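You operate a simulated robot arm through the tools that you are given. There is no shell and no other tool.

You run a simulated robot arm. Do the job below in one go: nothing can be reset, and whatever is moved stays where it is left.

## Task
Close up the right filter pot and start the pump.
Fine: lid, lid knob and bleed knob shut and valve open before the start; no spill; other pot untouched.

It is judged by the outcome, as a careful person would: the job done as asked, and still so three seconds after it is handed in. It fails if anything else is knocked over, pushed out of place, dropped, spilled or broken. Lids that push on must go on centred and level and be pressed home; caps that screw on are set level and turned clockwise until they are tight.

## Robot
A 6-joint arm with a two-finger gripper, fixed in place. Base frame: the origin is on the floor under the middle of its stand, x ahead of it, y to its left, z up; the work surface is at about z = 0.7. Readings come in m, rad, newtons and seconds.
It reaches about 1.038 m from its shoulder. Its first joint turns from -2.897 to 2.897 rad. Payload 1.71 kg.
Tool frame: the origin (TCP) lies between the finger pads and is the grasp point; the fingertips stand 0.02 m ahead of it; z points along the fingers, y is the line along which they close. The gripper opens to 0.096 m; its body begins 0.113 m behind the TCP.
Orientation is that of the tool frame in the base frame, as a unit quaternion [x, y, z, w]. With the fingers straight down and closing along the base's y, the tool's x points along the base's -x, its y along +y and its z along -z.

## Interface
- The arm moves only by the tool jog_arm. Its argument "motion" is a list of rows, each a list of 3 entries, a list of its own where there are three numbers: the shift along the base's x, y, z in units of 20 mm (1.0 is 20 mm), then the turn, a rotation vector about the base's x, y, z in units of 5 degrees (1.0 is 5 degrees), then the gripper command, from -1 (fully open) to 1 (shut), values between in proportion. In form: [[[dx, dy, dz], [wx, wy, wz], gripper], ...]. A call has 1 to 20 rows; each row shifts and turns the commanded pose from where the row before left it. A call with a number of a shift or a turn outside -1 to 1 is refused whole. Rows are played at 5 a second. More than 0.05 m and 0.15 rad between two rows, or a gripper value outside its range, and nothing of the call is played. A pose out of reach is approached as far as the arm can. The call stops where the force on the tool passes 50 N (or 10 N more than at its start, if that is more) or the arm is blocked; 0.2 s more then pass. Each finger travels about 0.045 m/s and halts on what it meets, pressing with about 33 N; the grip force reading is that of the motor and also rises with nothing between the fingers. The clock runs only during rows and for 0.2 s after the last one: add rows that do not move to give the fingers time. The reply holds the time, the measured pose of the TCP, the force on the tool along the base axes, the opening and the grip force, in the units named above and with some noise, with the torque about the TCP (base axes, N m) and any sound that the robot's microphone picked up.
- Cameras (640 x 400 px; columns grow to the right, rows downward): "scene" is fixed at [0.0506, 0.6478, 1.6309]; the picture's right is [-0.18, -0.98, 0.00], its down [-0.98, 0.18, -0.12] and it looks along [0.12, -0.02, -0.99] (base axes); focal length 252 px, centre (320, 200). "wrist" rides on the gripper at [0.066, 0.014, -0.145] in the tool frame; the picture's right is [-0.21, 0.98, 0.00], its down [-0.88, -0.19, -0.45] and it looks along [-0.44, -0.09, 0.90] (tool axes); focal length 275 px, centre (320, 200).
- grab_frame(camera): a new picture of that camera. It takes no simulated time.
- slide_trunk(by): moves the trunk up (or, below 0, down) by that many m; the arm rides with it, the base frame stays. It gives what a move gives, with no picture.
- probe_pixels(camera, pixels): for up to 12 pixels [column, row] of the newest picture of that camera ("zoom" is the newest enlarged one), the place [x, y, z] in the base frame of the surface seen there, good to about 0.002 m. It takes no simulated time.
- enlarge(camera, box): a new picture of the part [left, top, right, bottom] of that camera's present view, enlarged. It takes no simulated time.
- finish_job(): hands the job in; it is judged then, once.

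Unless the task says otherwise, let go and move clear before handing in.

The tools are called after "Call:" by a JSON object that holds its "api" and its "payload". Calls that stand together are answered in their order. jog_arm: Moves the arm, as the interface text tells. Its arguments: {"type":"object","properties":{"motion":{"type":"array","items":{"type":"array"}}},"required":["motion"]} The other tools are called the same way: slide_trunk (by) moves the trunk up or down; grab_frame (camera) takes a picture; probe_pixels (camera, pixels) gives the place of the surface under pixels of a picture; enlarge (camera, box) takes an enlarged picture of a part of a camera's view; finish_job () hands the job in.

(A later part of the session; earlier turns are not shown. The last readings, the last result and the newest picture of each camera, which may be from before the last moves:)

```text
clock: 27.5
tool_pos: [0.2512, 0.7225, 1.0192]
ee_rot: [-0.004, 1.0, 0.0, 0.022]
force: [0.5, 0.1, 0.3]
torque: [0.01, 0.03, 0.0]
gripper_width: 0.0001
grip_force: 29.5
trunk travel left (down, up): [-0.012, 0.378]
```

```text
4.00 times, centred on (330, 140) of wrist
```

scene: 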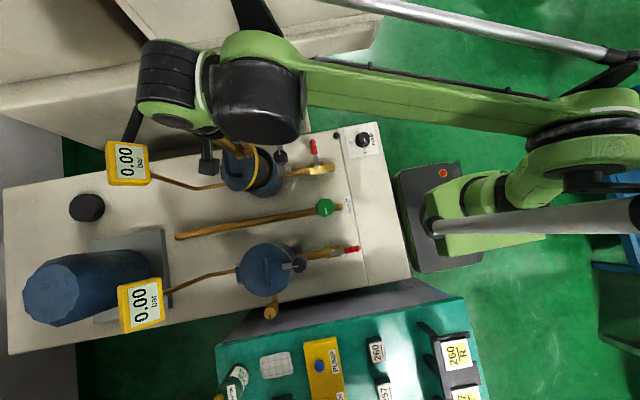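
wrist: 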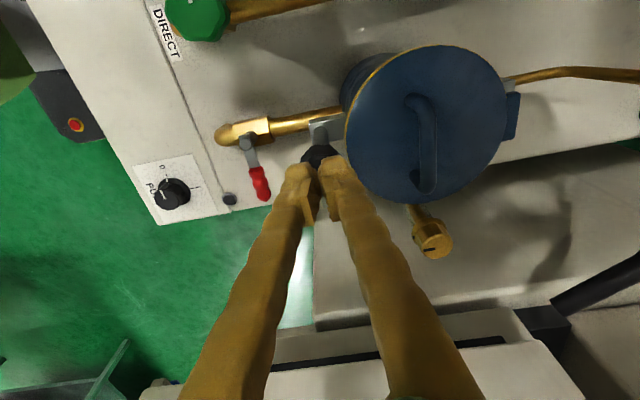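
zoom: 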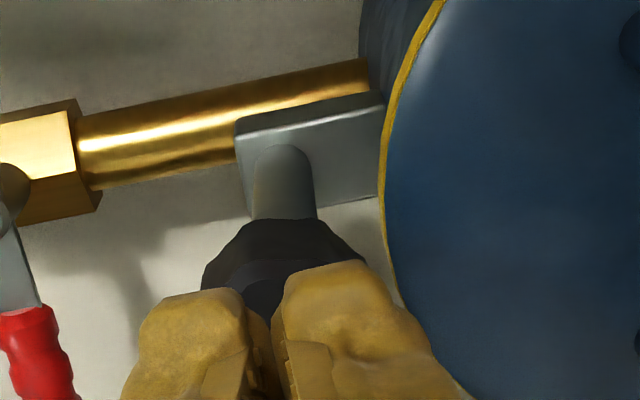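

The lid reads an even 0.913 all round, so it's level and home. Next is the clamp knob at (0.266, 0.7155), top 0.957: I'll centre over it, open to about 0.07 and pre-turn the tool −45° about vertical.

Call:
{"api": "jog_arm", "payload": {"motion": [[[0.25, -0.1, 0.5], [0, 0, -1], 0], [[0.25, -0.1, 0], [0, 0, -1], -0.45], [[0.25, -0.1, 0], [0, 0, -1], -0.45], [[0, 0, 0], [0, 0, -1], -0.45], [[0, 0, 0], [0, 0, -1], -0.45], [[0, 0, 0], [0, 0, -1], -0.45], [[0, 0, 0], [0, 0, -1], -0.45], [[0, 0, 0], [0, 0, -1], -0.45], [[0, 0, 0], [0, 0, -1], -0.45], [[0, 0, 0], [0, 0, 0], -0.45]]}}

Call:
{"api": "grab_frame", "payload": {"camera": "wrist"}}

```text
clock: 29.7
tool_pos: [0.2623, 0.7123, 1.0326]
ee_rot: [0.38, 0.925, -0.009, 0.02]
force: [-0.3, -0.7, -0.4]
torque: [-0.01, 0.02, -0.02]
gripper_width: 0.0698
grip_force: 0.1
trunk travel left (down, up): [-0.012, 0.378]
```

```text
taken
```

wrist: 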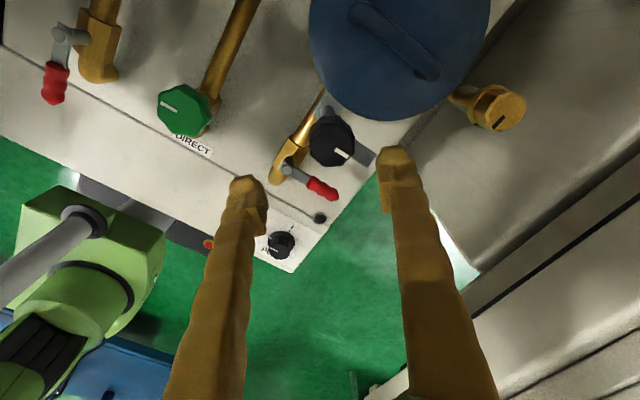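

The tool is pre-turned 45° with a small 2.5° lean, and the knob is at wrist (332,140). I'll straighten the lean, centre on (0.266, 0.7155) and descend partway.

Call:
{"api": "jog_arm", "payload": {"motion": [[[0.18, 0.16, 0], [0.37, 0.34, 0], -0.45], [[0, 0, -1], [0, 0, 0], -0.45], [[0, 0, -1], [0, 0, 0], -0.45], [[0, 0, 0], [0, 0, 0], -0.45]]}}

Call:
{"api": "grab_frame", "payload": {"camera": "wrist"}}

Call:
{"api": "enlarge", "payload": {"camera": "scene", "box": [170, 90, 410, 240]}}

```text
clock: 30.7
tool_pos: [0.2681, 0.7153, 0.9928]
ee_rot: [0.378, 0.926, 0.0, 0.0]
force: [0.0, -0.2, 0.3]
torque: [-0.03, 0.0, 0.0]
gripper_width: 0.0697
grip_force: 0.1
trunk travel left (down, up): [-0.012, 0.378]
```

```text
taken
```

wrist: 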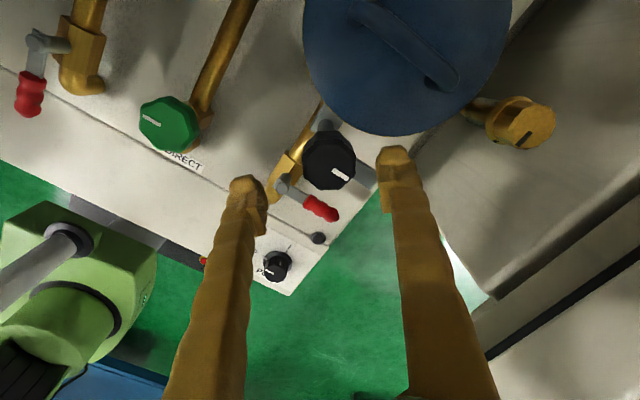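

```text
2.67 times, centred on (290, 165) of scene
```

zoom: 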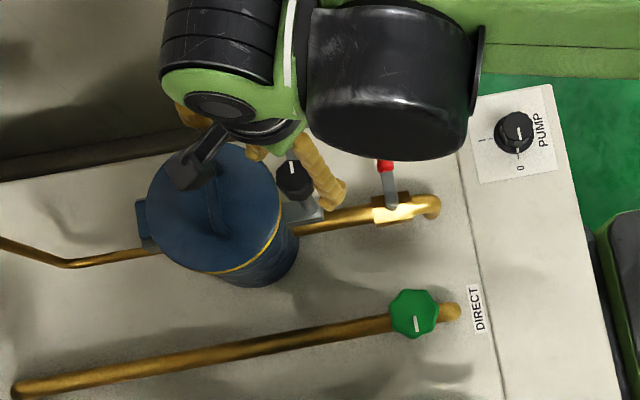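

The wrist view puts the knob about 9 mm further in +y than the scene camera did. I'll zoom both views and probe the fingertips and knob to settle the true centring.

Call:
{"api": "enlarge", "payload": {"camera": "scene", "box": [240, 130, 320, 180]}}

Call:
{"api": "probe_pixels", "payload": {"camera": "zoom", "pixels": [[325, 205], [325, 235], [290, 215], [360, 215], [325, 170], [420, 250], [440, 240], [400, 200], [380, 150], [200, 180], [230, 165], [215, 150]]}}

Call:
{"api": "enlarge", "payload": {"camera": "wrist", "box": [240, 110, 420, 222]}}

Call:
{"api": "probe_pixels", "payload": {"camera": "zoom", "pixels": [[315, 180], [260, 180], [370, 180], [315, 130], [315, 230], [350, 225], [30, 270], [60, 260], [520, 190], [560, 190], [290, 190], [340, 150]]}}

```text
8.00 times, centred on (280, 155) of scene
```

zoom: 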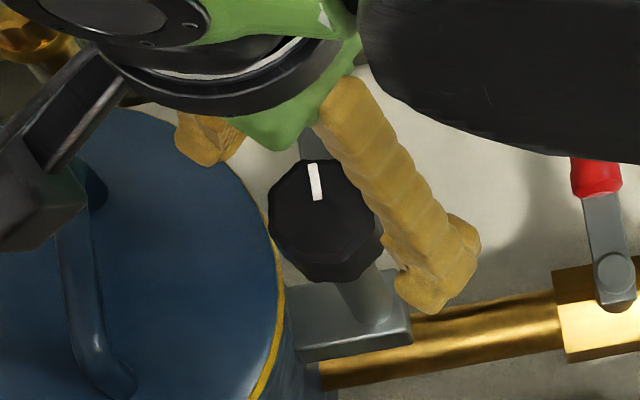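

```text
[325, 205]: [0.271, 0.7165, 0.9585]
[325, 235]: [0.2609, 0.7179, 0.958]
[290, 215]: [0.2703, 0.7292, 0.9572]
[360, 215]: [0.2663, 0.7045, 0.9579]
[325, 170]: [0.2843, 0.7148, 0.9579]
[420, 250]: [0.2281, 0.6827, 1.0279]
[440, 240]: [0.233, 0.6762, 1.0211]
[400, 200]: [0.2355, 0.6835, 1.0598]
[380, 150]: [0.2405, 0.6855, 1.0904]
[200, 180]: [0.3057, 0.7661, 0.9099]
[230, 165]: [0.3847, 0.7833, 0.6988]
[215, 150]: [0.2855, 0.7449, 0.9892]
```

```text
3.56 times, centred on (330, 166) of wrist
```

zoom: 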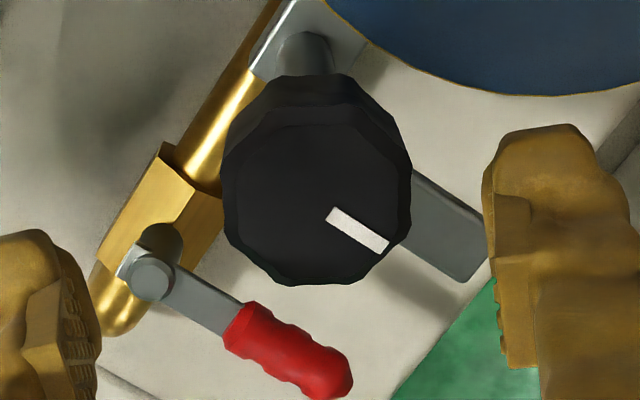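

```text
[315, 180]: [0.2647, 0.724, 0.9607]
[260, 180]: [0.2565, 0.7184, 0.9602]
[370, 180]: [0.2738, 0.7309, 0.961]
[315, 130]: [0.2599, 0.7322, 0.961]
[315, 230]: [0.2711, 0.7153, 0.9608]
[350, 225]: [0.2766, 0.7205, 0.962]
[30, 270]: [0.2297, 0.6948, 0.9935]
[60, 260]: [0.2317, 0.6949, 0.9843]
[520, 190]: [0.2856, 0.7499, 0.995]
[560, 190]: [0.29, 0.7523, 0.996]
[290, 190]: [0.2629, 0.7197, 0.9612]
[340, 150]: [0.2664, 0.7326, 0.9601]
```

The fingers' midpoint in the wrist view agrees with the reported TCP, so the knob sits a few mm further towards +y. I'll shift +6 mm in y, go down until the knob top is nearly at TCP depth, and re-check the centring there.

Call:
{"api": "jog_arm", "payload": {"motion": [[[-0.05, 0.3, -0.5], [0, 0, 0], -0.45], [[0, 0, -0.7], [0, 0, 0], -0.45], [[0, 0, 0], [0, 0, 0], -0.45]]}}

Call:
{"api": "enlarge", "payload": {"camera": "wrist", "box": [220, 110, 420, 235]}}

Call:
{"api": "enlarge", "payload": {"camera": "scene", "box": [240, 130, 320, 180]}}

```text
clock: 31.5
tool_pos: [0.2653, 0.7207, 0.9678]
ee_rot: [0.378, 0.926, -0.001, 0.0]
force: [0.0, 0.5, -0.6]
torque: [0.01, -0.02, 0.02]
gripper_width: 0.0693
grip_force: 0.0
trunk travel left (down, up): [-0.012, 0.378]
```

```text
3.20 times, centred on (320, 172) of wrist
```

zoom: 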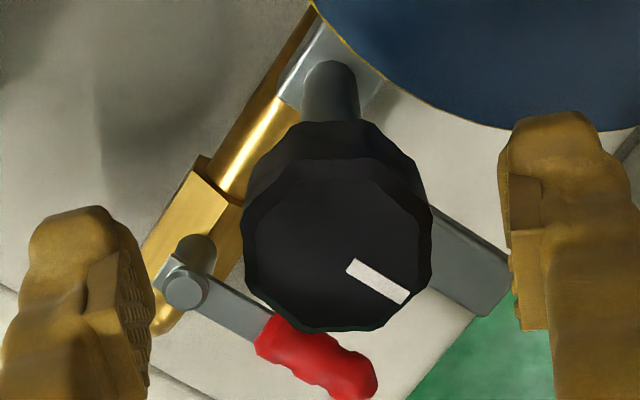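

```text
8.00 times, centred on (280, 155) of scene
```

zoom: 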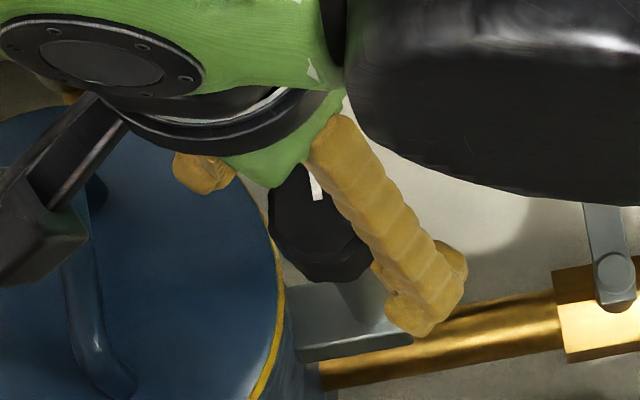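

Down here the knob's centre at (326,187) is within 2–3 mm of the tool axis. I'll nudge +2 mm in x and y, descend to z≈0.949 and close on the knob.

Call:
{"api": "jog_arm", "payload": {"motion": [[[0.1, 0.1, -0.5], [0, 0, 0], -0.45], [[0, 0, -0.45], [0, 0, 0], -0.45], [[0, 0, 0], [0, 0, 0], -0.2], [[0, 0, 0], [0, 0, 0], 0.0], [[0, 0, 0], [0, 0, 0], 0.1], [[0, 0, 0], [0, 0, 0], 0.2], [[0, 0, 0], [0, 0, 0], 0.3], [[0, 0, 0], [0, 0, 0], 0.3]]}}

Call:
{"api": "enlarge", "payload": {"camera": "wrist", "box": [220, 110, 420, 235]}}

```text
clock: 33.3
tool_pos: [0.2679, 0.7235, 0.9478]
ee_rot: [0.377, 0.926, 0.0, -0.001]
force: [-1.1, 0.1, -1.8]
torque: [0.01, 0.0, 0.01]
gripper_width: 0.0366
grip_force: 34.4
trunk travel left (down, up): [-0.012, 0.378]
```

```text
3.20 times, centred on (320, 172) of wrist
```

zoom: 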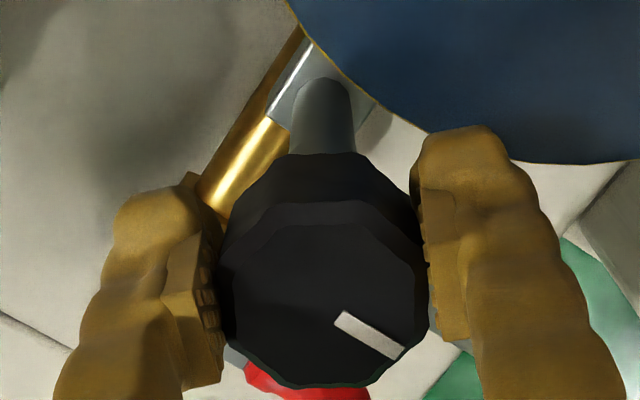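

The knob is gripped at 0.0366 with side forces under 2 N. I'll turn it 20° counter-clockwise (the bar should go from +x towards +y, over the lid) and check that it follows.

Call:
{"api": "jog_arm", "payload": {"motion": [[[0, 0, 0], [0, 0, 1], 0.4], [[0, 0, 0], [0, 0, 1], 0.4], [[0, 0, 0], [0, 0, 1], 0.4], [[0, 0, 0], [0, 0, 1], 0.4], [[0, 0, 0], [0, 0, 0], 0.4]]}}

Call:
{"api": "enlarge", "payload": {"camera": "wrist", "box": [220, 110, 420, 235]}}

Call:
{"api": "enlarge", "payload": {"camera": "scene", "box": [240, 130, 320, 180]}}

```text
clock: 34.5
tool_pos: [0.2672, 0.7234, 0.9493]
ee_rot: [0.211, 0.978, -0.001, 0.0]
force: [-14.4, -27.1, -24.5]
torque: [0.05, 0.14, -0.12]
gripper_width: 0.0369
grip_force: 34.5
trunk travel left (down, up): [-0.012, 0.378]
```

```text
3.20 times, centred on (320, 172) of wrist
```

zoom: 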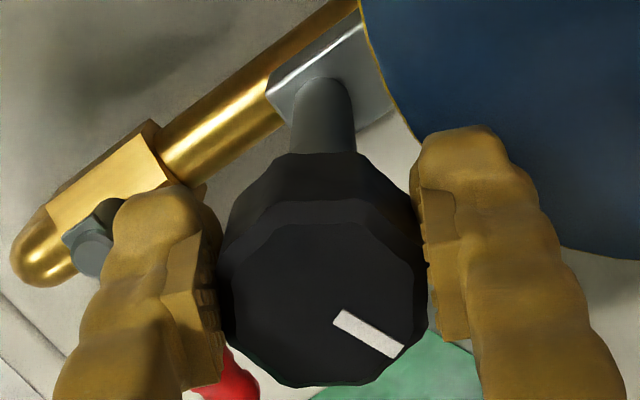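

```text
8.00 times, centred on (280, 155) of scene
```

zoom: 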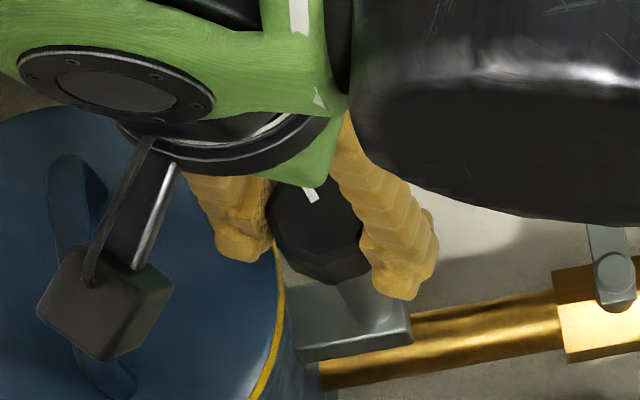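

The knob turns with the fingers, but the tool feels (−14, −27, −25) N, so the knob's axis lies a little towards −x/−y and lower. I'll ease that way by 1–2 mm to relieve it before I continue.

Call:
{"api": "jog_arm", "payload": {"motion": [[[-0.05, -0.1, -0.08], [0, 0, 0], 0.4], [[0, 0, 0], [0, 0, 0], 0.4]]}}

```text
clock: 35.1
tool_pos: [0.2672, 0.7227, 0.9492]
ee_rot: [0.212, 0.977, 0.002, 0.0]
force: [0.7, 17.5, 24.0]
torque: [0.09, -0.04, 0.1]
gripper_width: 0.0365
grip_force: 35.2
trunk travel left (down, up): [-0.012, 0.378]
```

The forces flipped, so the neutral point is about half that step. I'll go back 0.8 mm and keep turning about the estimated true axis, with small compensating shifts in each row.

Call:
{"api": "jog_arm", "payload": {"motion": [[[0, 0.04, 0.04], [0, 0, 0], 0.4], [[-0.004, -0.019, -0.008], [0, 0, 1], 0.4], [[-0.004, -0.019, -0.008], [0, 0, 1], 0.4], [[0, 0, 0], [0, 0, 0], 0.4]]}}

```text
clock: 36.1
tool_pos: [0.2659, 0.7219, 0.9486]
ee_rot: [0.126, 0.992, 0.0, 0.0]
force: [6.6, 23.1, 23.1]
torque: [0.22, -0.15, 0.1]
gripper_width: 0.0365
grip_force: 34.9
trunk travel left (down, up): [-0.012, 0.378]
```

The tool now feels (+7, +23, +23) N, so I over-compensated. I'll ease +1 mm in y and +0.8 mm in z, then turn on without the y/z shifts.

Call:
{"api": "jog_arm", "payload": {"motion": [[[0.015, 0.05, 0.04], [0, 0, 0], 0.4], [[0, 0, 0], [0, 0, 0], 0.4]]}}

Call:
{"api": "jog_arm", "payload": {"motion": [[[0, 0, 0], [0, 0, 1], 0.4], [[0, 0, 0], [0, 0, 1], 0.4], [[0, 0, 0], [0, 0, 0], 0.4]]}}

```text
clock: 36.7
tool_pos: [0.2674, 0.7219, 0.9481]
ee_rot: [0.125, 0.992, -0.001, 0.0]
force: [0.6, 2.0, 0.4]
torque: [-0.02, -0.26, -0.04]
gripper_width: 0.0367
grip_force: 35.3
trunk travel left (down, up): [-0.012, 0.378]
```

```text
clock: 37.5
tool_pos: [0.2669, 0.7208, 0.9486]
ee_rot: [0.039, 0.999, -0.001, 0.0]
force: [-5.7, -28.1, -24.1]
torque: [0.08, 0.13, -0.13]
gripper_width: 0.0369
grip_force: 35.2
trunk travel left (down, up): [-0.012, 0.378]
```

The knob keeps turning at only about 0.13 N·m, and the side force swings to −28 N when I don't shift. I'll use a middle compensation and continue another 10°.

Call:
{"api": "jog_arm", "payload": {"motion": [[[-0.01, -0.04, -0.03], [0, 0, 0], 0.4], [[-0.004, -0.015, -0.01], [0, 0, 1], 0.4], [[-0.004, -0.015, -0.01], [0, 0, 1], 0.4], [[0, 0, 0], [0, 0, 0], 0.4]]}}

Call:
{"api": "enlarge", "payload": {"camera": "wrist", "box": [220, 110, 420, 235]}}

```text
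clock: 38.5
tool_pos: [0.2671, 0.7203, 0.9483]
ee_rot: [-0.049, 0.999, 0.001, 0.0]
force: [7.0, -5.7, 10.3]
torque: [-0.2, 0.14, -0.06]
gripper_width: 0.0367
grip_force: 35.4
trunk travel left (down, up): [-0.012, 0.378]
```

```text
3.20 times, centred on (320, 172) of wrist
```

zoom: 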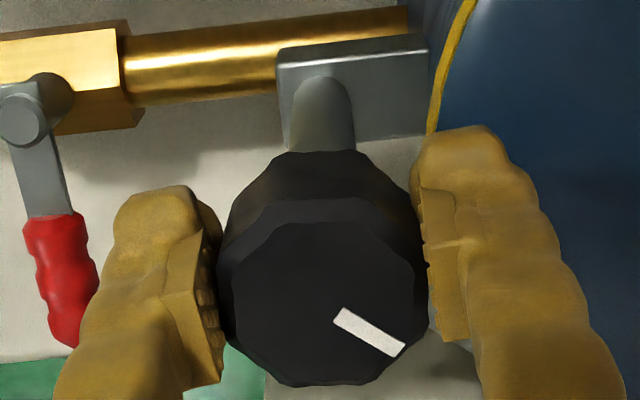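

50° is done and forces are low at (7, −6, 10) N. The mark still turns with the fingers. Next 20°, still compensating.

Call:
{"api": "jog_arm", "payload": {"motion": [[[0.003, -0.018, -0.002], [0, 0, 1], 0.4], [[0.003, -0.018, -0.002], [0, 0, 1], 0.4], [[0.004, -0.018, -0.002], [0, 0, 1], 0.4], [[0, 0, 0], [0, 0, 0], 0.4]]}}

```text
clock: 39.5
tool_pos: [0.2663, 0.7196, 0.9491]
ee_rot: [-0.178, 0.984, 0.001, 0.0]
force: [7.0, 8.8, 23.0]
torque: [0.15, -0.17, 0.03]
gripper_width: 0.037
grip_force: 34.8
trunk travel left (down, up): [-0.012, 0.378]
```

65° turned, with z force at +23 N. I'll ease up 0.8 mm and continue.

Call:
{"api": "jog_arm", "payload": {"motion": [[[0.005, 0.0, 0.03], [0, 0, 0], 0.4], [[0.006, -0.015, 0], [0, 0, 1], 0.4], [[0.006, -0.015, 0], [0, 0, 1], 0.4], [[0, 0, 0], [0, 0, 0], 0.4]]}}

Call:
{"api": "enlarge", "payload": {"camera": "wrist", "box": [200, 60, 440, 210]}}

Call:
{"api": "enlarge", "payload": {"camera": "scene", "box": [230, 125, 326, 185]}}

```text
clock: 40.5
tool_pos: [0.2671, 0.7188, 0.947]
ee_rot: [-0.264, 0.965, 0.0, -0.001]
force: [2.7, 2.1, 9.7]
torque: [0.03, 0.02, 0.04]
gripper_width: 0.037
grip_force: 35.2
trunk travel left (down, up): [-0.012, 0.378]
```

```text
2.67 times, centred on (320, 135) of wrist
```

zoom: 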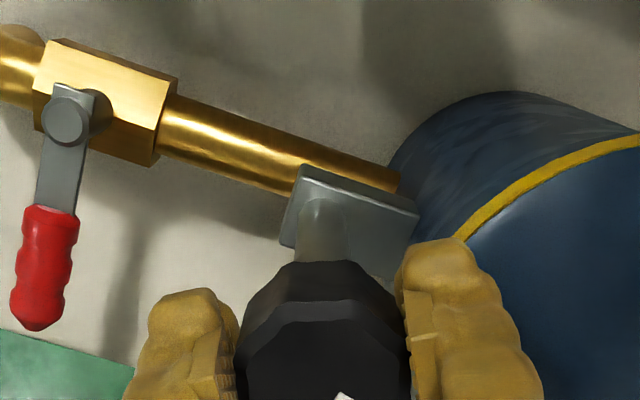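

```text
6.67 times, centred on (278, 155) of scene
```

zoom: 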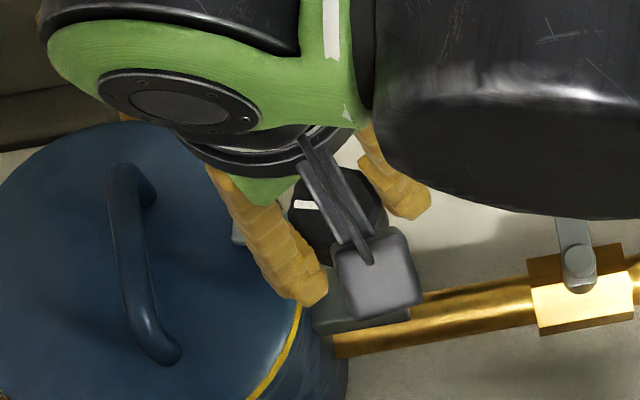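

The mark in the scene zoom now points left at (305,205) and the bar is coming over the lid at (240,230). 75° is done, so I'll turn the last 15°.

Call:
{"api": "jog_arm", "payload": {"motion": [[[0.008, -0.015, 0.01], [0, 0, 1], 0.4], [[0.01, -0.013, 0.01], [0, 0, 1], 0.4], [[0.01, -0.013, 0.01], [0, 0, 1], 0.4], [[0, 0, 0], [0, 0, 0], 0.4]]}}

Call:
{"api": "enlarge", "payload": {"camera": "scene", "box": [230, 125, 326, 185]}}

```text
clock: 41.5
tool_pos: [0.268, 0.7184, 0.9477]
ee_rot: [-0.388, 0.922, 0.0, 0.0]
force: [-0.5, -9.9, -15.4]
torque: [-0.03, -0.06, -0.27]
gripper_width: 0.0366
grip_force: 34.8
trunk travel left (down, up): [-0.012, 0.378]
```

```text
6.67 times, centred on (278, 155) of scene
```

zoom: 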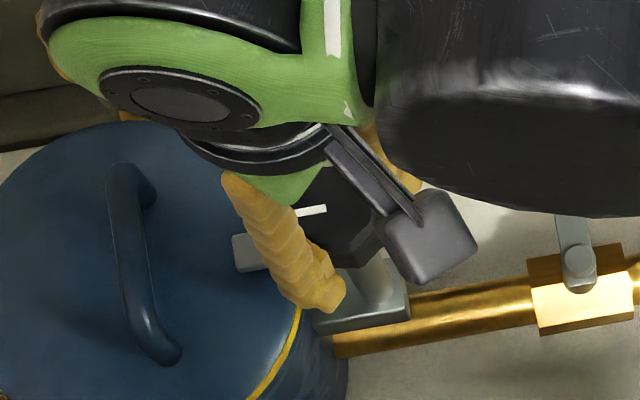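

The mark now points along +y as on the left pot, and the torque rose to −0.27 N·m. I'll add one more small turn to feel for the stop.

Call:
{"api": "jog_arm", "payload": {"motion": [[[0, -0.01, -0.01], [0, 0, 0.6], 0.4], [[0, 0, 0], [0, 0, 0], 0.4]]}}

```text
clock: 42.1
tool_pos: [0.268, 0.7186, 0.9483]
ee_rot: [-0.412, 0.911, 0.001, -0.001]
force: [3.3, -3.2, -7.3]
torque: [-0.07, -0.03, -0.38]
gripper_width: 0.0366
grip_force: 35.4
trunk travel left (down, up): [-0.012, 0.378]
```

Call:
{"api": "jog_arm", "payload": {"motion": [[[0, 0, 0], [0, 0, 0.6], 0.4], [[0, 0, 0], [0, 0, 0], 0.4]]}}

Call:
{"api": "enlarge", "payload": {"camera": "scene", "box": [230, 125, 326, 185]}}

Call:
{"api": "enlarge", "payload": {"camera": "wrist", "box": [220, 110, 420, 235]}}

```text
clock: 42.7
tool_pos: [0.2672, 0.7179, 0.948]
ee_rot: [-0.435, 0.9, 0.001, -0.001]
force: [2.8, -3.1, -0.3]
torque: [-0.2, 0.06, -0.36]
gripper_width: 0.037
grip_force: 34.7
trunk travel left (down, up): [-0.012, 0.378]
```

```text
6.67 times, centred on (278, 155) of scene
```

zoom: 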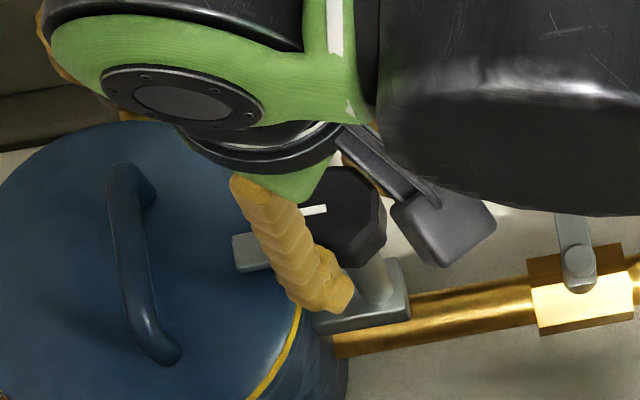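

```text
3.20 times, centred on (320, 172) of wrist
```

zoom: 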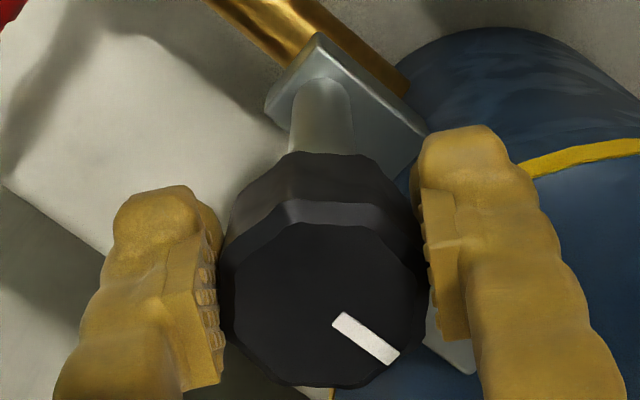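

The mark slipped slightly relative to the fingers while the torque held at −0.36, so the knob is at its stop with the bar over the lid. I'll relax the twist, open and lift off.

Call:
{"api": "jog_arm", "payload": {"motion": [[[0, 0, 0], [0, 0, -0.4], 0.3], [[0, 0, 0], [0, 0, 0], 0.0], [[0, 0, 0], [0, 0, 0], -0.3], [[0, 0, 0], [0, 0, 0], -0.45], [[0, 0, 1], [0, 0, 0], -0.45], [[0, 0, 1], [0, 0, 0], -0.45], [[0, 0, 1], [0, 0, 0], -0.45], [[0, 0, 1], [0, 0, 0], -0.45], [[0, 0, 0], [0, 0, 0], -0.45]]}}

Call:
{"api": "grab_frame", "payload": {"camera": "wrist"}}

Call:
{"api": "grab_frame", "payload": {"camera": "scene"}}

```text
clock: 44.7
tool_pos: [0.2699, 0.7209, 1.0278]
ee_rot: [-0.419, 0.908, 0.001, -0.001]
force: [0.1, -0.5, 1.0]
torque: [-0.02, -0.01, -0.01]
gripper_width: 0.0695
grip_force: 0.0
trunk travel left (down, up): [-0.012, 0.378]
```

```text
taken
```

wrist: 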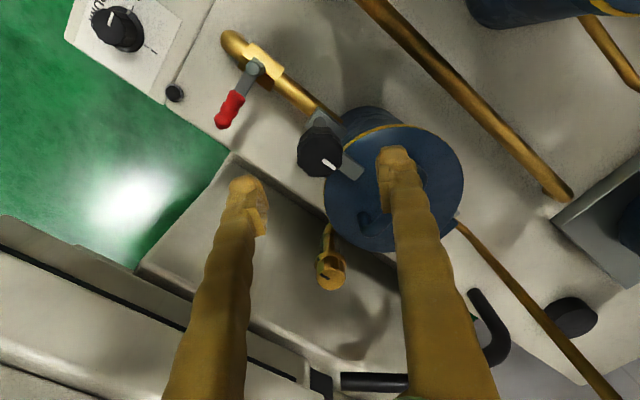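

```text
taken
```

scene: 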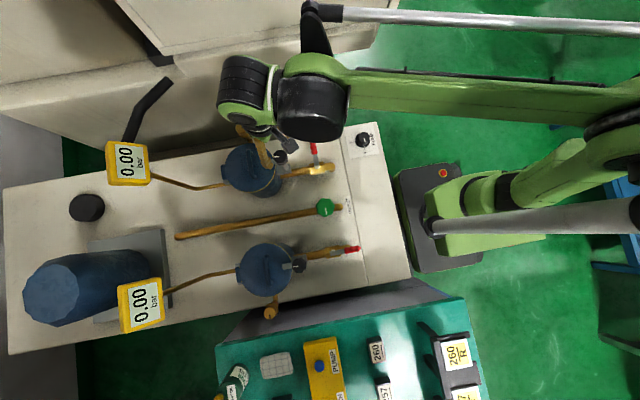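

The clamp bar now lies over the lid at wrist (350,172). Next is the bleed knob at wrist (332,272). I'll zoom in and probe it.

Call:
{"api": "enlarge", "payload": {"camera": "wrist", "box": [270, 210, 398, 290]}}

Call:
{"api": "probe_pixels", "payload": {"camera": "zoom", "pixels": [[310, 320], [260, 310], [370, 320], [310, 280], [310, 360], [280, 120], [260, 220], [330, 230], [290, 250], [340, 270]]}}

Call:
{"api": "enlarge", "payload": {"camera": "wrist", "box": [280, 90, 480, 215]}}

```text
5.00 times, centred on (334, 250) of wrist
```

zoom: 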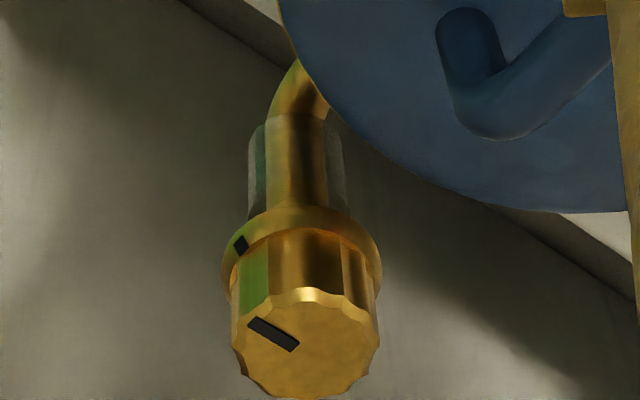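

```text
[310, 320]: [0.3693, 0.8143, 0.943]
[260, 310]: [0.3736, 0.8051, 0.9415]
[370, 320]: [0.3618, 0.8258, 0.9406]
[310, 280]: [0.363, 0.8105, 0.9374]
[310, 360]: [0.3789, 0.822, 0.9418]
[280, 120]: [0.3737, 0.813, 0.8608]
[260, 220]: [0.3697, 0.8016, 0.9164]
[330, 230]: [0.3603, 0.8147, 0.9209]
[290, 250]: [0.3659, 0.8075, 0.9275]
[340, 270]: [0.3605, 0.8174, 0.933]
```

```text
3.20 times, centred on (380, 152) of wrist
```

zoom: 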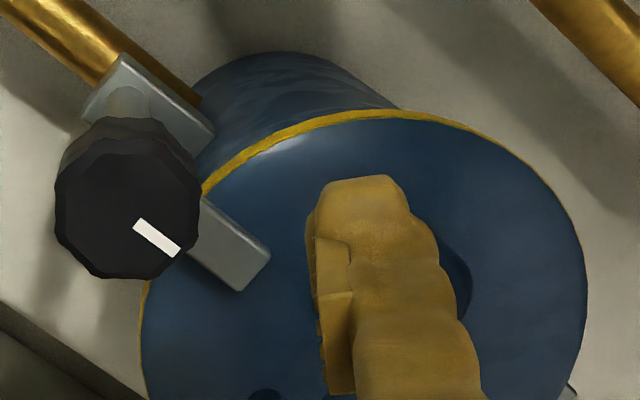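

The bleed knob's axis is vertical at about (0.371, 0.815), top at about 0.940, and its collar carries an index mark. I'll compare it with the left pot's shut bleed knob in the scene view.

Call:
{"api": "enlarge", "payload": {"camera": "scene", "box": [250, 290, 290, 330]}}

Call:
{"api": "enlarge", "payload": {"camera": "scene", "box": [222, 112, 270, 142]}}

```text
10.00 times, centred on (270, 310) of scene
```

zoom: 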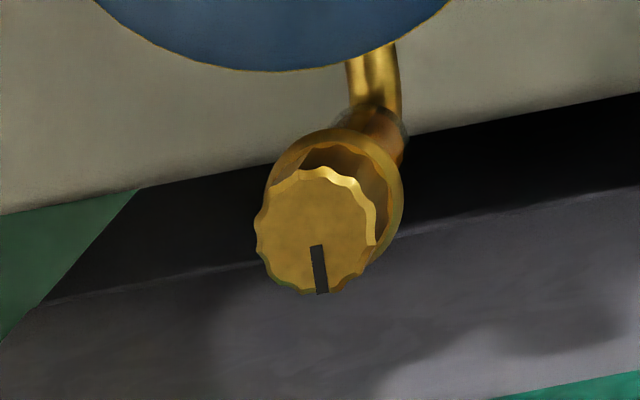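

```text
13.33 times, centred on (246, 127) of scene
```

zoom: 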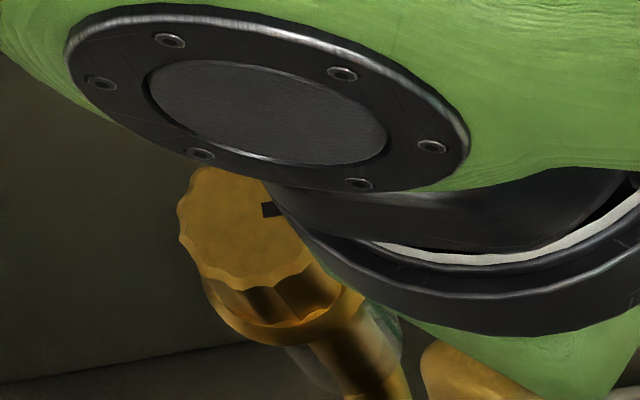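

On the right bleed both the knob mark and the collar mark point to −y, while the left knob's mark points to −x and its collar mark is hidden. Before I turn anything, I'll raise the arm and look at the left collar from the −x side.

Call:
{"api": "slide_trunk", "payload": {"by": 0.15}}

Call:
{"api": "jog_arm", "payload": {"motion": [[[-1, 0, 0], [0, 0, -1], -0.45], [[-1, 0, 0], [0, 0, -1], -0.45], [[-1, 0, 0], [0, 0, -1], -0.45], [[-1, 0, 0], [0, 0, -1], -0.45], [[-1, 0, 0], [0, 0, -1], -0.45], [[-1, 0, 0], [0, 0, -1], -0.45], [[-1, 0, 0], [0, 0, -1], -0.45], [[-1, 0, 0], [0, 0, -1], -0.45], [[-1, 0, 0], [0, 0, -1], -0.45], [[-1, 0, 0], [0, 0, -0.5], -0.45], [[-1, 0, 0], [0, 0, 0], -0.45], [[-1, 0, 0], [0, 0, 0], -0.45], [[-1, 0, 0], [0, 0, 0], -0.45], [[-1, 0, 0], [0, 0, 0], -0.45], [[-1, 0, 0], [0, 0, 0], -0.45], [[-1, 0, 0], [0, 0, 0], -0.45], [[-1, 0, 0], [0, 0, 0], -0.45], [[-1, 0, 0], [0, 0, 0], -0.45], [[-1, 0, 0], [0, 0, 0], -0.45], [[-1, 0, 0], [0, 0, 0], -0.45]]}}

Call:
{"api": "grab_frame", "payload": {"camera": "wrist"}}

Call:
{"api": "grab_frame", "payload": {"camera": "scene"}}

```text
clock: 46.5
tool_pos: [0.2694, 0.72, 1.1781]
ee_rot: [-0.42, 0.908, 0.001, 0.0]
force: [1.2, -0.4, 0.2]
torque: [-0.02, -0.01, 0.0]
gripper_width: 0.0696
grip_force: 0.0
trunk travel left (down, up): [-0.162, 0.228]
```

```text
clock: 49.3
tool_pos: [0.1402, 0.7274, 1.1715]
ee_rot: [0.084, 0.996, 0.0, 0.008]
force: [0.4, 0.2, 0.2]
torque: [-0.01, 0.03, 0.02]
gripper_width: 0.0696
grip_force: 0.1
trunk travel left (down, up): [-0.162, 0.228]
stopped in row 14: the arm was blocked; the commanded pose is now the measured one
```

```text
taken
```

wrist: 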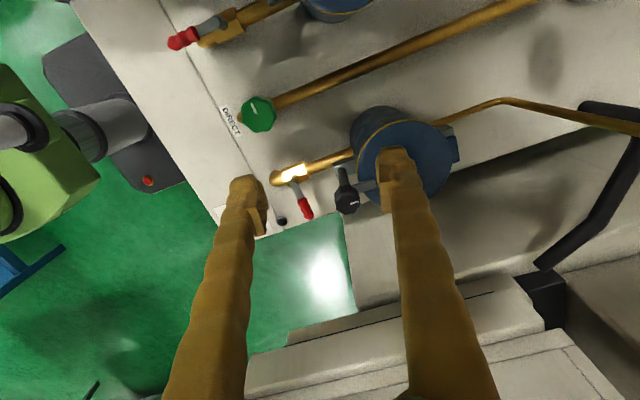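

```text
taken
```

scene: 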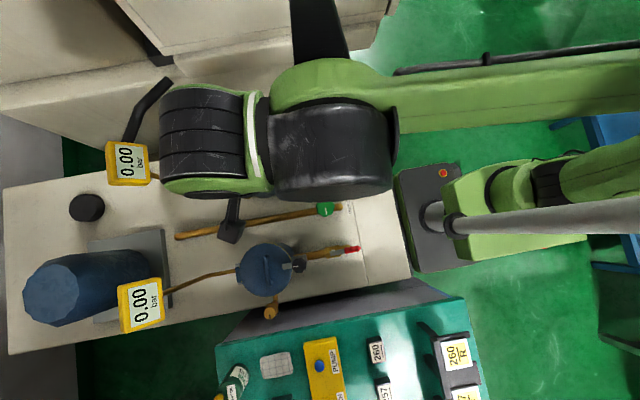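

The arm reports "blocked" at x≈0.14, well away from any object, so it may be a joint limit. I'll probe points on the arm in the scene view to understand its posture.

Call:
{"api": "probe_pixels", "payload": {"camera": "scene", "pixels": [[630, 70], [500, 90], [420, 100], [330, 85], [330, 150], [200, 140], [240, 190], [315, 30], [560, 165], [560, 215], [480, 60], [232, 235]]}}

Call:
{"api": "enlarge", "payload": {"camera": "scene", "box": [220, 110, 340, 185]}}

Call:
{"api": "enlarge", "payload": {"camera": "wrist", "box": [160, 0, 420, 163]}}

```text
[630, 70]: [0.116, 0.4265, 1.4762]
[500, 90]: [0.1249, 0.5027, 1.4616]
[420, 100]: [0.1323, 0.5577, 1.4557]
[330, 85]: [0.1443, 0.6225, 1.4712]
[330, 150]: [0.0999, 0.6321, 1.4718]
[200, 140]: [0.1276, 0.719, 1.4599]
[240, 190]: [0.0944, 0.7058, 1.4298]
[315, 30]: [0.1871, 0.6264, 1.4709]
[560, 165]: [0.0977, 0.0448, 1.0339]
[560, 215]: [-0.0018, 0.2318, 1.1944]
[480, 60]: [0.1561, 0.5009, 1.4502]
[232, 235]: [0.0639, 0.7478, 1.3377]
```

```text
5.33 times, centred on (280, 148) of scene
```

zoom: 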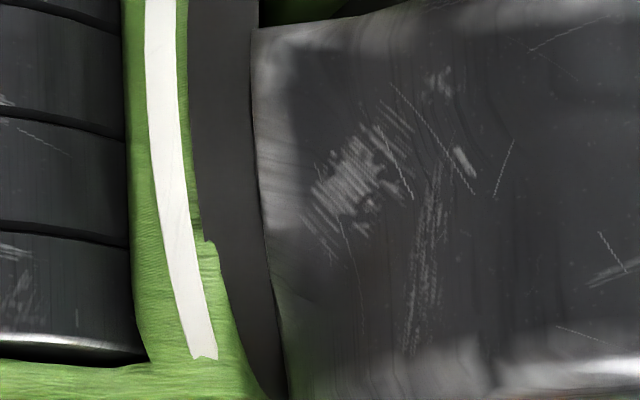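

```text
2.45 times, centred on (290, 82) of wrist
```

zoom: 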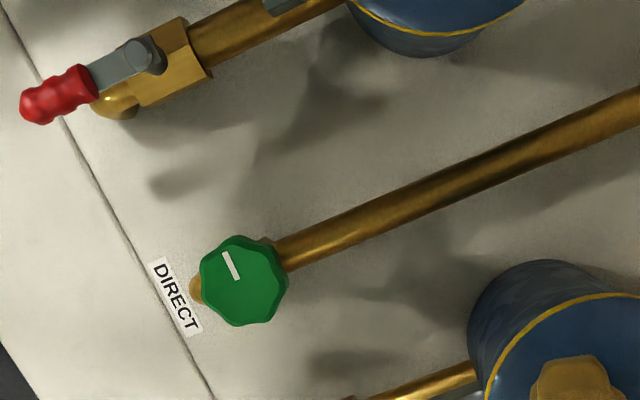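

Call:
{"api": "probe_pixels", "payload": {"camera": "scene", "pixels": [[430, 215], [450, 217], [480, 217], [520, 216], [600, 215], [635, 215], [600, 180], [500, 190], [470, 250], [425, 260], [550, 185], [620, 150]]}}

Call:
{"api": "enlarge", "payload": {"camera": "scene", "box": [380, 100, 640, 290]}}

```text
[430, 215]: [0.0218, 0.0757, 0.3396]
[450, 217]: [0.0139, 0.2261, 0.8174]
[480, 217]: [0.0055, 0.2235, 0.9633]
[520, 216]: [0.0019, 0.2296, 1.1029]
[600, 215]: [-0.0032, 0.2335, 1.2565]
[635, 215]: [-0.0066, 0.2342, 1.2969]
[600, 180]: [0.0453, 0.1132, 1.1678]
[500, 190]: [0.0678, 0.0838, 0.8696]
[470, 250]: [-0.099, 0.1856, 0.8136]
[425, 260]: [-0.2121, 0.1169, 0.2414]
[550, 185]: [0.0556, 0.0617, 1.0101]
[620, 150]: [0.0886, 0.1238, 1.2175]
```

```text
2.11 times, centred on (510, 195) of scene
```

zoom: 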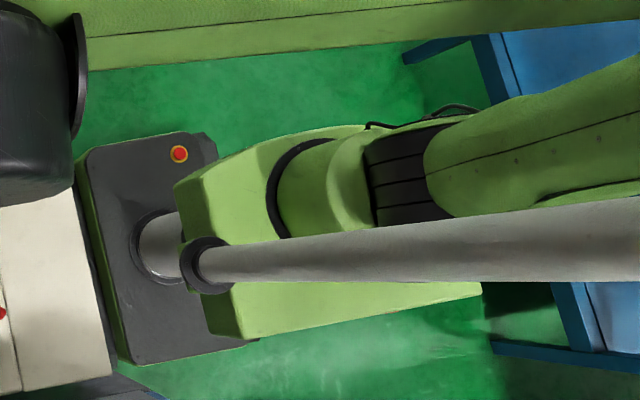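

There is a vertical mast on the robot's own stand near (0, 0.2), so the arm can't swing over towards the left pot. I'll get a tighter scene zoom of the left bleed's collar instead.

Call:
{"api": "enlarge", "payload": {"camera": "scene", "box": [258, 298, 298, 323]}}

Call:
{"api": "enlarge", "payload": {"camera": "scene", "box": [260, 300, 284, 315]}}

```text
16.00 times, centred on (278, 310) of scene
```

zoom: 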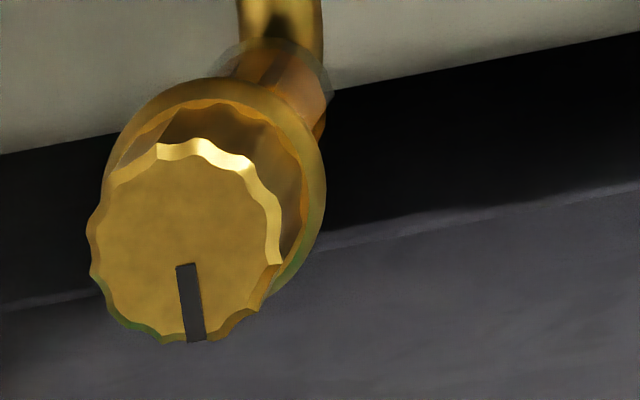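

```text
16.00 times, centred on (272, 308) of scene
```

zoom: 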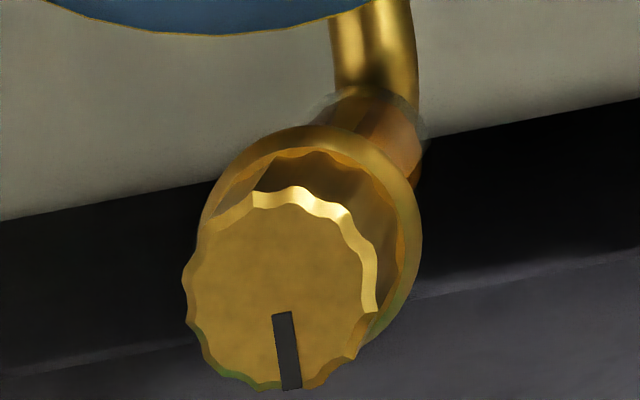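

The left knob's skirt shows no mark on its visible sides, so the skirt mark belongs to the knob itself, as on the pump knob. The shut position is therefore mark to −x, 90° clockwise from the right knob's −y. I'll move above the right bleed knob with the tool pre-turned +45°.

Call:
{"api": "jog_arm", "payload": {"motion": [[[0.97, 0.33, 0], [0, 0, 0.92], -0.45], [[0.97, 0.33, 0], [0, 0, 0.92], -0.45], [[0.97, 0.33, 0], [0, 0, 0.92], -0.45], [[0.97, 0.33, 0], [0, 0, 0.92], -0.45], [[0.97, 0.33, 0], [0, 0, 0.92], -0.45], [[0.97, 0.33, 0], [0, 0, 0.92], -0.45], [[0.97, 0.33, 0], [0, 0, 0.92], -0.45], [[0.97, 0.33, 0], [0, 0, 0.92], -0.45], [[0.97, 0.33, 0], [0, 0, 0.92], -0.45], [[0.97, 0.33, 0], [0, 0, 0.92], -0.45], [[0.97, 0.33, 0], [0, 0, 0.92], -0.45], [[0.97, 0.33, 0], [0, 0, 0.92], -0.45], [[0, 0, 0], [0, 0, 0], -0.45]]}}

Call:
{"api": "grab_frame", "payload": {"camera": "wrist"}}

Call:
{"api": "grab_frame", "payload": {"camera": "scene"}}

```text
clock: 52.1
tool_pos: [0.3532, 0.807, 1.1751]
ee_rot: [-0.4, 0.916, 0.003, 0.006]
force: [0.1, 0.7, -0.6]
torque: [0.01, 0.0, -0.04]
gripper_width: 0.0695
grip_force: 0.0
trunk travel left (down, up): [-0.162, 0.228]
```

```text
taken
```

wrist: 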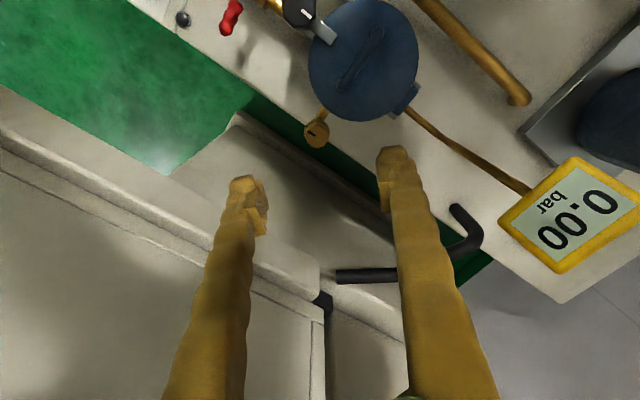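

```text
taken
```

scene: 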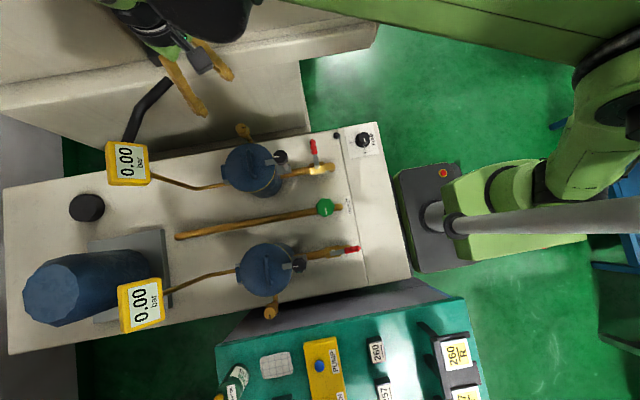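

The right pot is now clear in the scene view. I'll zoom there to confirm the clamp bar and locate the bleed knob precisely.

Call:
{"api": "enlarge", "payload": {"camera": "scene", "box": [215, 110, 311, 170]}}

Call:
{"api": "probe_pixels", "payload": {"camera": "zoom", "pixels": [[190, 135], [165, 135], [215, 135], [190, 105], [190, 160], [215, 120], [240, 150], [200, 190], [400, 290], [450, 310], [430, 290], [300, 250]]}}

Call:
{"api": "enlarge", "payload": {"camera": "wrist", "box": [280, 100, 360, 150]}}

Call:
{"api": "probe_pixels", "payload": {"camera": "zoom", "pixels": [[295, 270], [240, 265], [350, 265], [295, 220], [295, 310], [270, 200], [215, 240], [380, 200]]}}

```text
6.67 times, centred on (263, 140) of scene
```

zoom: 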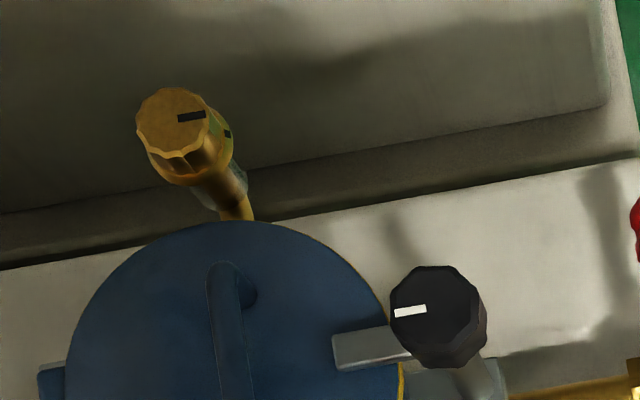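

```text
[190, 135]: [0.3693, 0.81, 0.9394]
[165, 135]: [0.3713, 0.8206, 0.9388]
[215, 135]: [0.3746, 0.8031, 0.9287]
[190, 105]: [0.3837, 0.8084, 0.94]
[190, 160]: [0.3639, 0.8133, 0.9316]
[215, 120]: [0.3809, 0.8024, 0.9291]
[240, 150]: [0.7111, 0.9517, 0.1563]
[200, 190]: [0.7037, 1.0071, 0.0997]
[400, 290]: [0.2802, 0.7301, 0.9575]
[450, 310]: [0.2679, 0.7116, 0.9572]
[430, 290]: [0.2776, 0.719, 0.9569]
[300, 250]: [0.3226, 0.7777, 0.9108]
```

```text
8.00 times, centred on (320, 125) of wrist
```

zoom: 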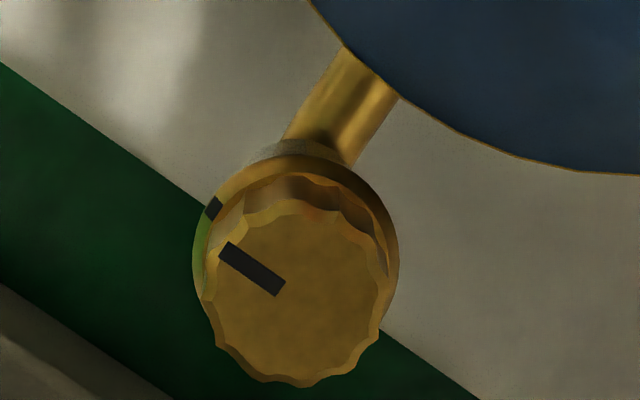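

```text
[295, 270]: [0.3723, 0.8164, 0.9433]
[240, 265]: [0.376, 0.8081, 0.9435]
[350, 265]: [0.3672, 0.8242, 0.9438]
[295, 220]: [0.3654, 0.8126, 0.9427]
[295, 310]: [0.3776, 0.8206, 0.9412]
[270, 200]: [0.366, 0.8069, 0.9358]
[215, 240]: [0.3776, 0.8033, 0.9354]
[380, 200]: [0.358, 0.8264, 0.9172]
```

The zoom confirms the clamp bar over the lid with its mark matching the left pot. The bleed knob's centre works out at about (0.377, 0.818), top 0.940. I'll centre above it, narrow the opening and descend with arm and trunk.

Call:
{"api": "jog_arm", "payload": {"motion": [[[0.6, 0.3, 0], [-0.1, 0.1, 0], -0.2], [[0.6, 0.3, 0], [0, 0, 0], -0.2], [[0, 0, -1], [0, 0, 0], -0.2], [[0, 0, -1], [0, 0, 0], -0.2], [[0, 0, -1], [0, 0, 0], -0.2], [[0, 0, 0], [0, 0, 0], -0.2]]}}

Call:
{"api": "grab_frame", "payload": {"camera": "wrist"}}

```text
clock: 53.5
tool_pos: [0.378, 0.8182, 1.1153]
ee_rot: [-0.4, 0.917, 0.001, 0.0]
force: [0.1, 0.2, -0.1]
torque: [-0.03, 0.0, -0.03]
gripper_width: 0.0577
grip_force: 0.2
trunk travel left (down, up): [-0.162, 0.228]
```

```text
taken
```

wrist: 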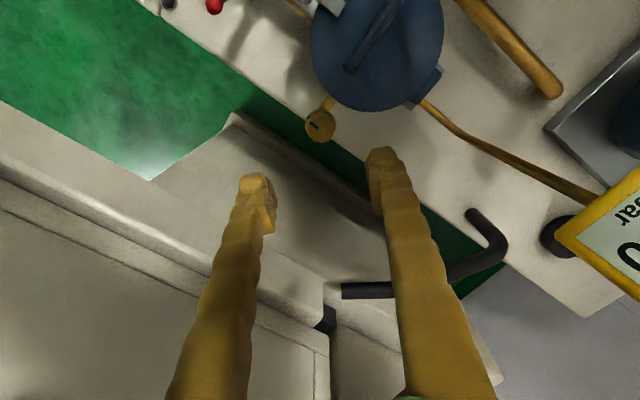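

The knob at (320,125) is right on the tool axis. I'll lower the trunk by 0.13 and check again.

Call:
{"api": "slide_trunk", "payload": {"by": -0.13}}

Call:
{"api": "enlarge", "payload": {"camera": "wrist", "box": [220, 90, 420, 215]}}

Call:
{"api": "grab_frame", "payload": {"camera": "scene"}}

```text
clock: 55.1
tool_pos: [0.3773, 0.8177, 0.9855]
ee_rot: [-0.4, 0.917, 0.002, 0.001]
force: [-0.4, 0.1, 0.9]
torque: [0.04, 0.01, 0.0]
gripper_width: 0.0576
grip_force: 0.0
trunk travel left (down, up): [-0.032, 0.358]
```

```text
3.20 times, centred on (320, 152) of wrist
```

zoom: 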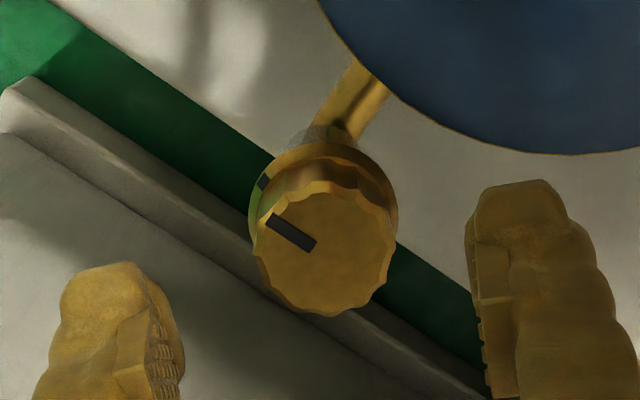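

```text
taken
```

scene: 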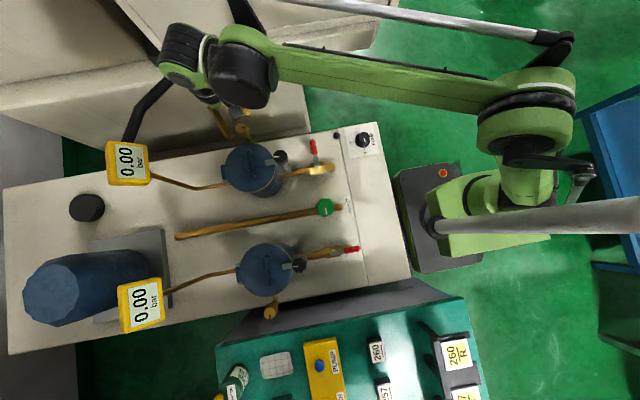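

The knob is within 1–2 mm of the axis. I'll descend to z≈0.941, so the tips stay just above the skirt, and close on the knob.

Call:
{"api": "jog_arm", "payload": {"motion": [[[0, 0.05, -0.7], [0, 0, 0], -0.2], [[0, 0, -0.7], [0, 0, 0], -0.2], [[0, 0, -0.8], [0, 0, 0], -0.2], [[0, 0, 0], [0, 0, 0], -0.2]]}}

Call:
{"api": "enlarge", "payload": {"camera": "wrist", "box": [220, 110, 420, 235]}}

```text
clock: 56.1
tool_pos: [0.3767, 0.8195, 0.9401]
ee_rot: [-0.4, 0.917, 0.001, 0.0]
force: [-0.1, -0.3, -0.7]
torque: [0.0, 0.01, 0.0]
gripper_width: 0.0576
grip_force: 0.0
trunk travel left (down, up): [-0.032, 0.358]
```

```text
3.20 times, centred on (320, 172) of wrist
```

zoom: 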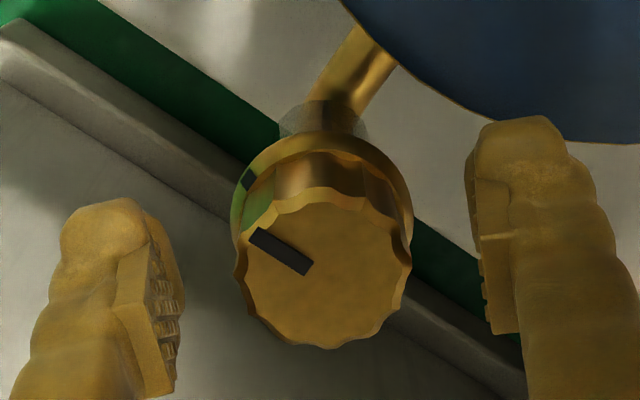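

The knob sits centred between the pads at zoom (325,275). I'll nudge 1 mm and close on it.

Call:
{"api": "jog_arm", "payload": {"motion": [[[0.06, 0.06, 0], [0, 0, 0], -0.1], [[0, 0, 0], [0, 0, 0], 0.1], [[0, 0, 0], [0, 0, 0], 0.25], [[0, 0, 0], [0, 0, 0], 0.35], [[0, 0, 0], [0, 0, 0], 0.5], [[0, 0, 0], [0, 0, 0], 0.5]]}}

Call:
{"api": "enlarge", "payload": {"camera": "wrist", "box": [220, 110, 420, 235]}}

```text
clock: 57.5
tool_pos: [0.3787, 0.8202, 0.9401]
ee_rot: [-0.399, 0.917, 0.001, 0.0]
force: [-0.4, 0.8, 0.6]
torque: [0.0, -0.01, 0.01]
gripper_width: 0.0308
grip_force: 35.0
trunk travel left (down, up): [-0.032, 0.358]
```

```text
3.20 times, centred on (320, 172) of wrist
```

zoom: 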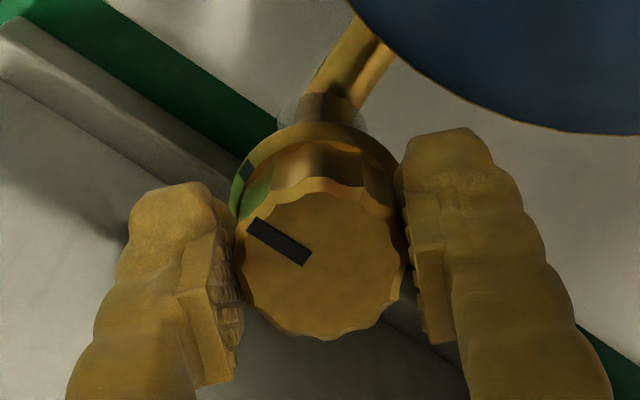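

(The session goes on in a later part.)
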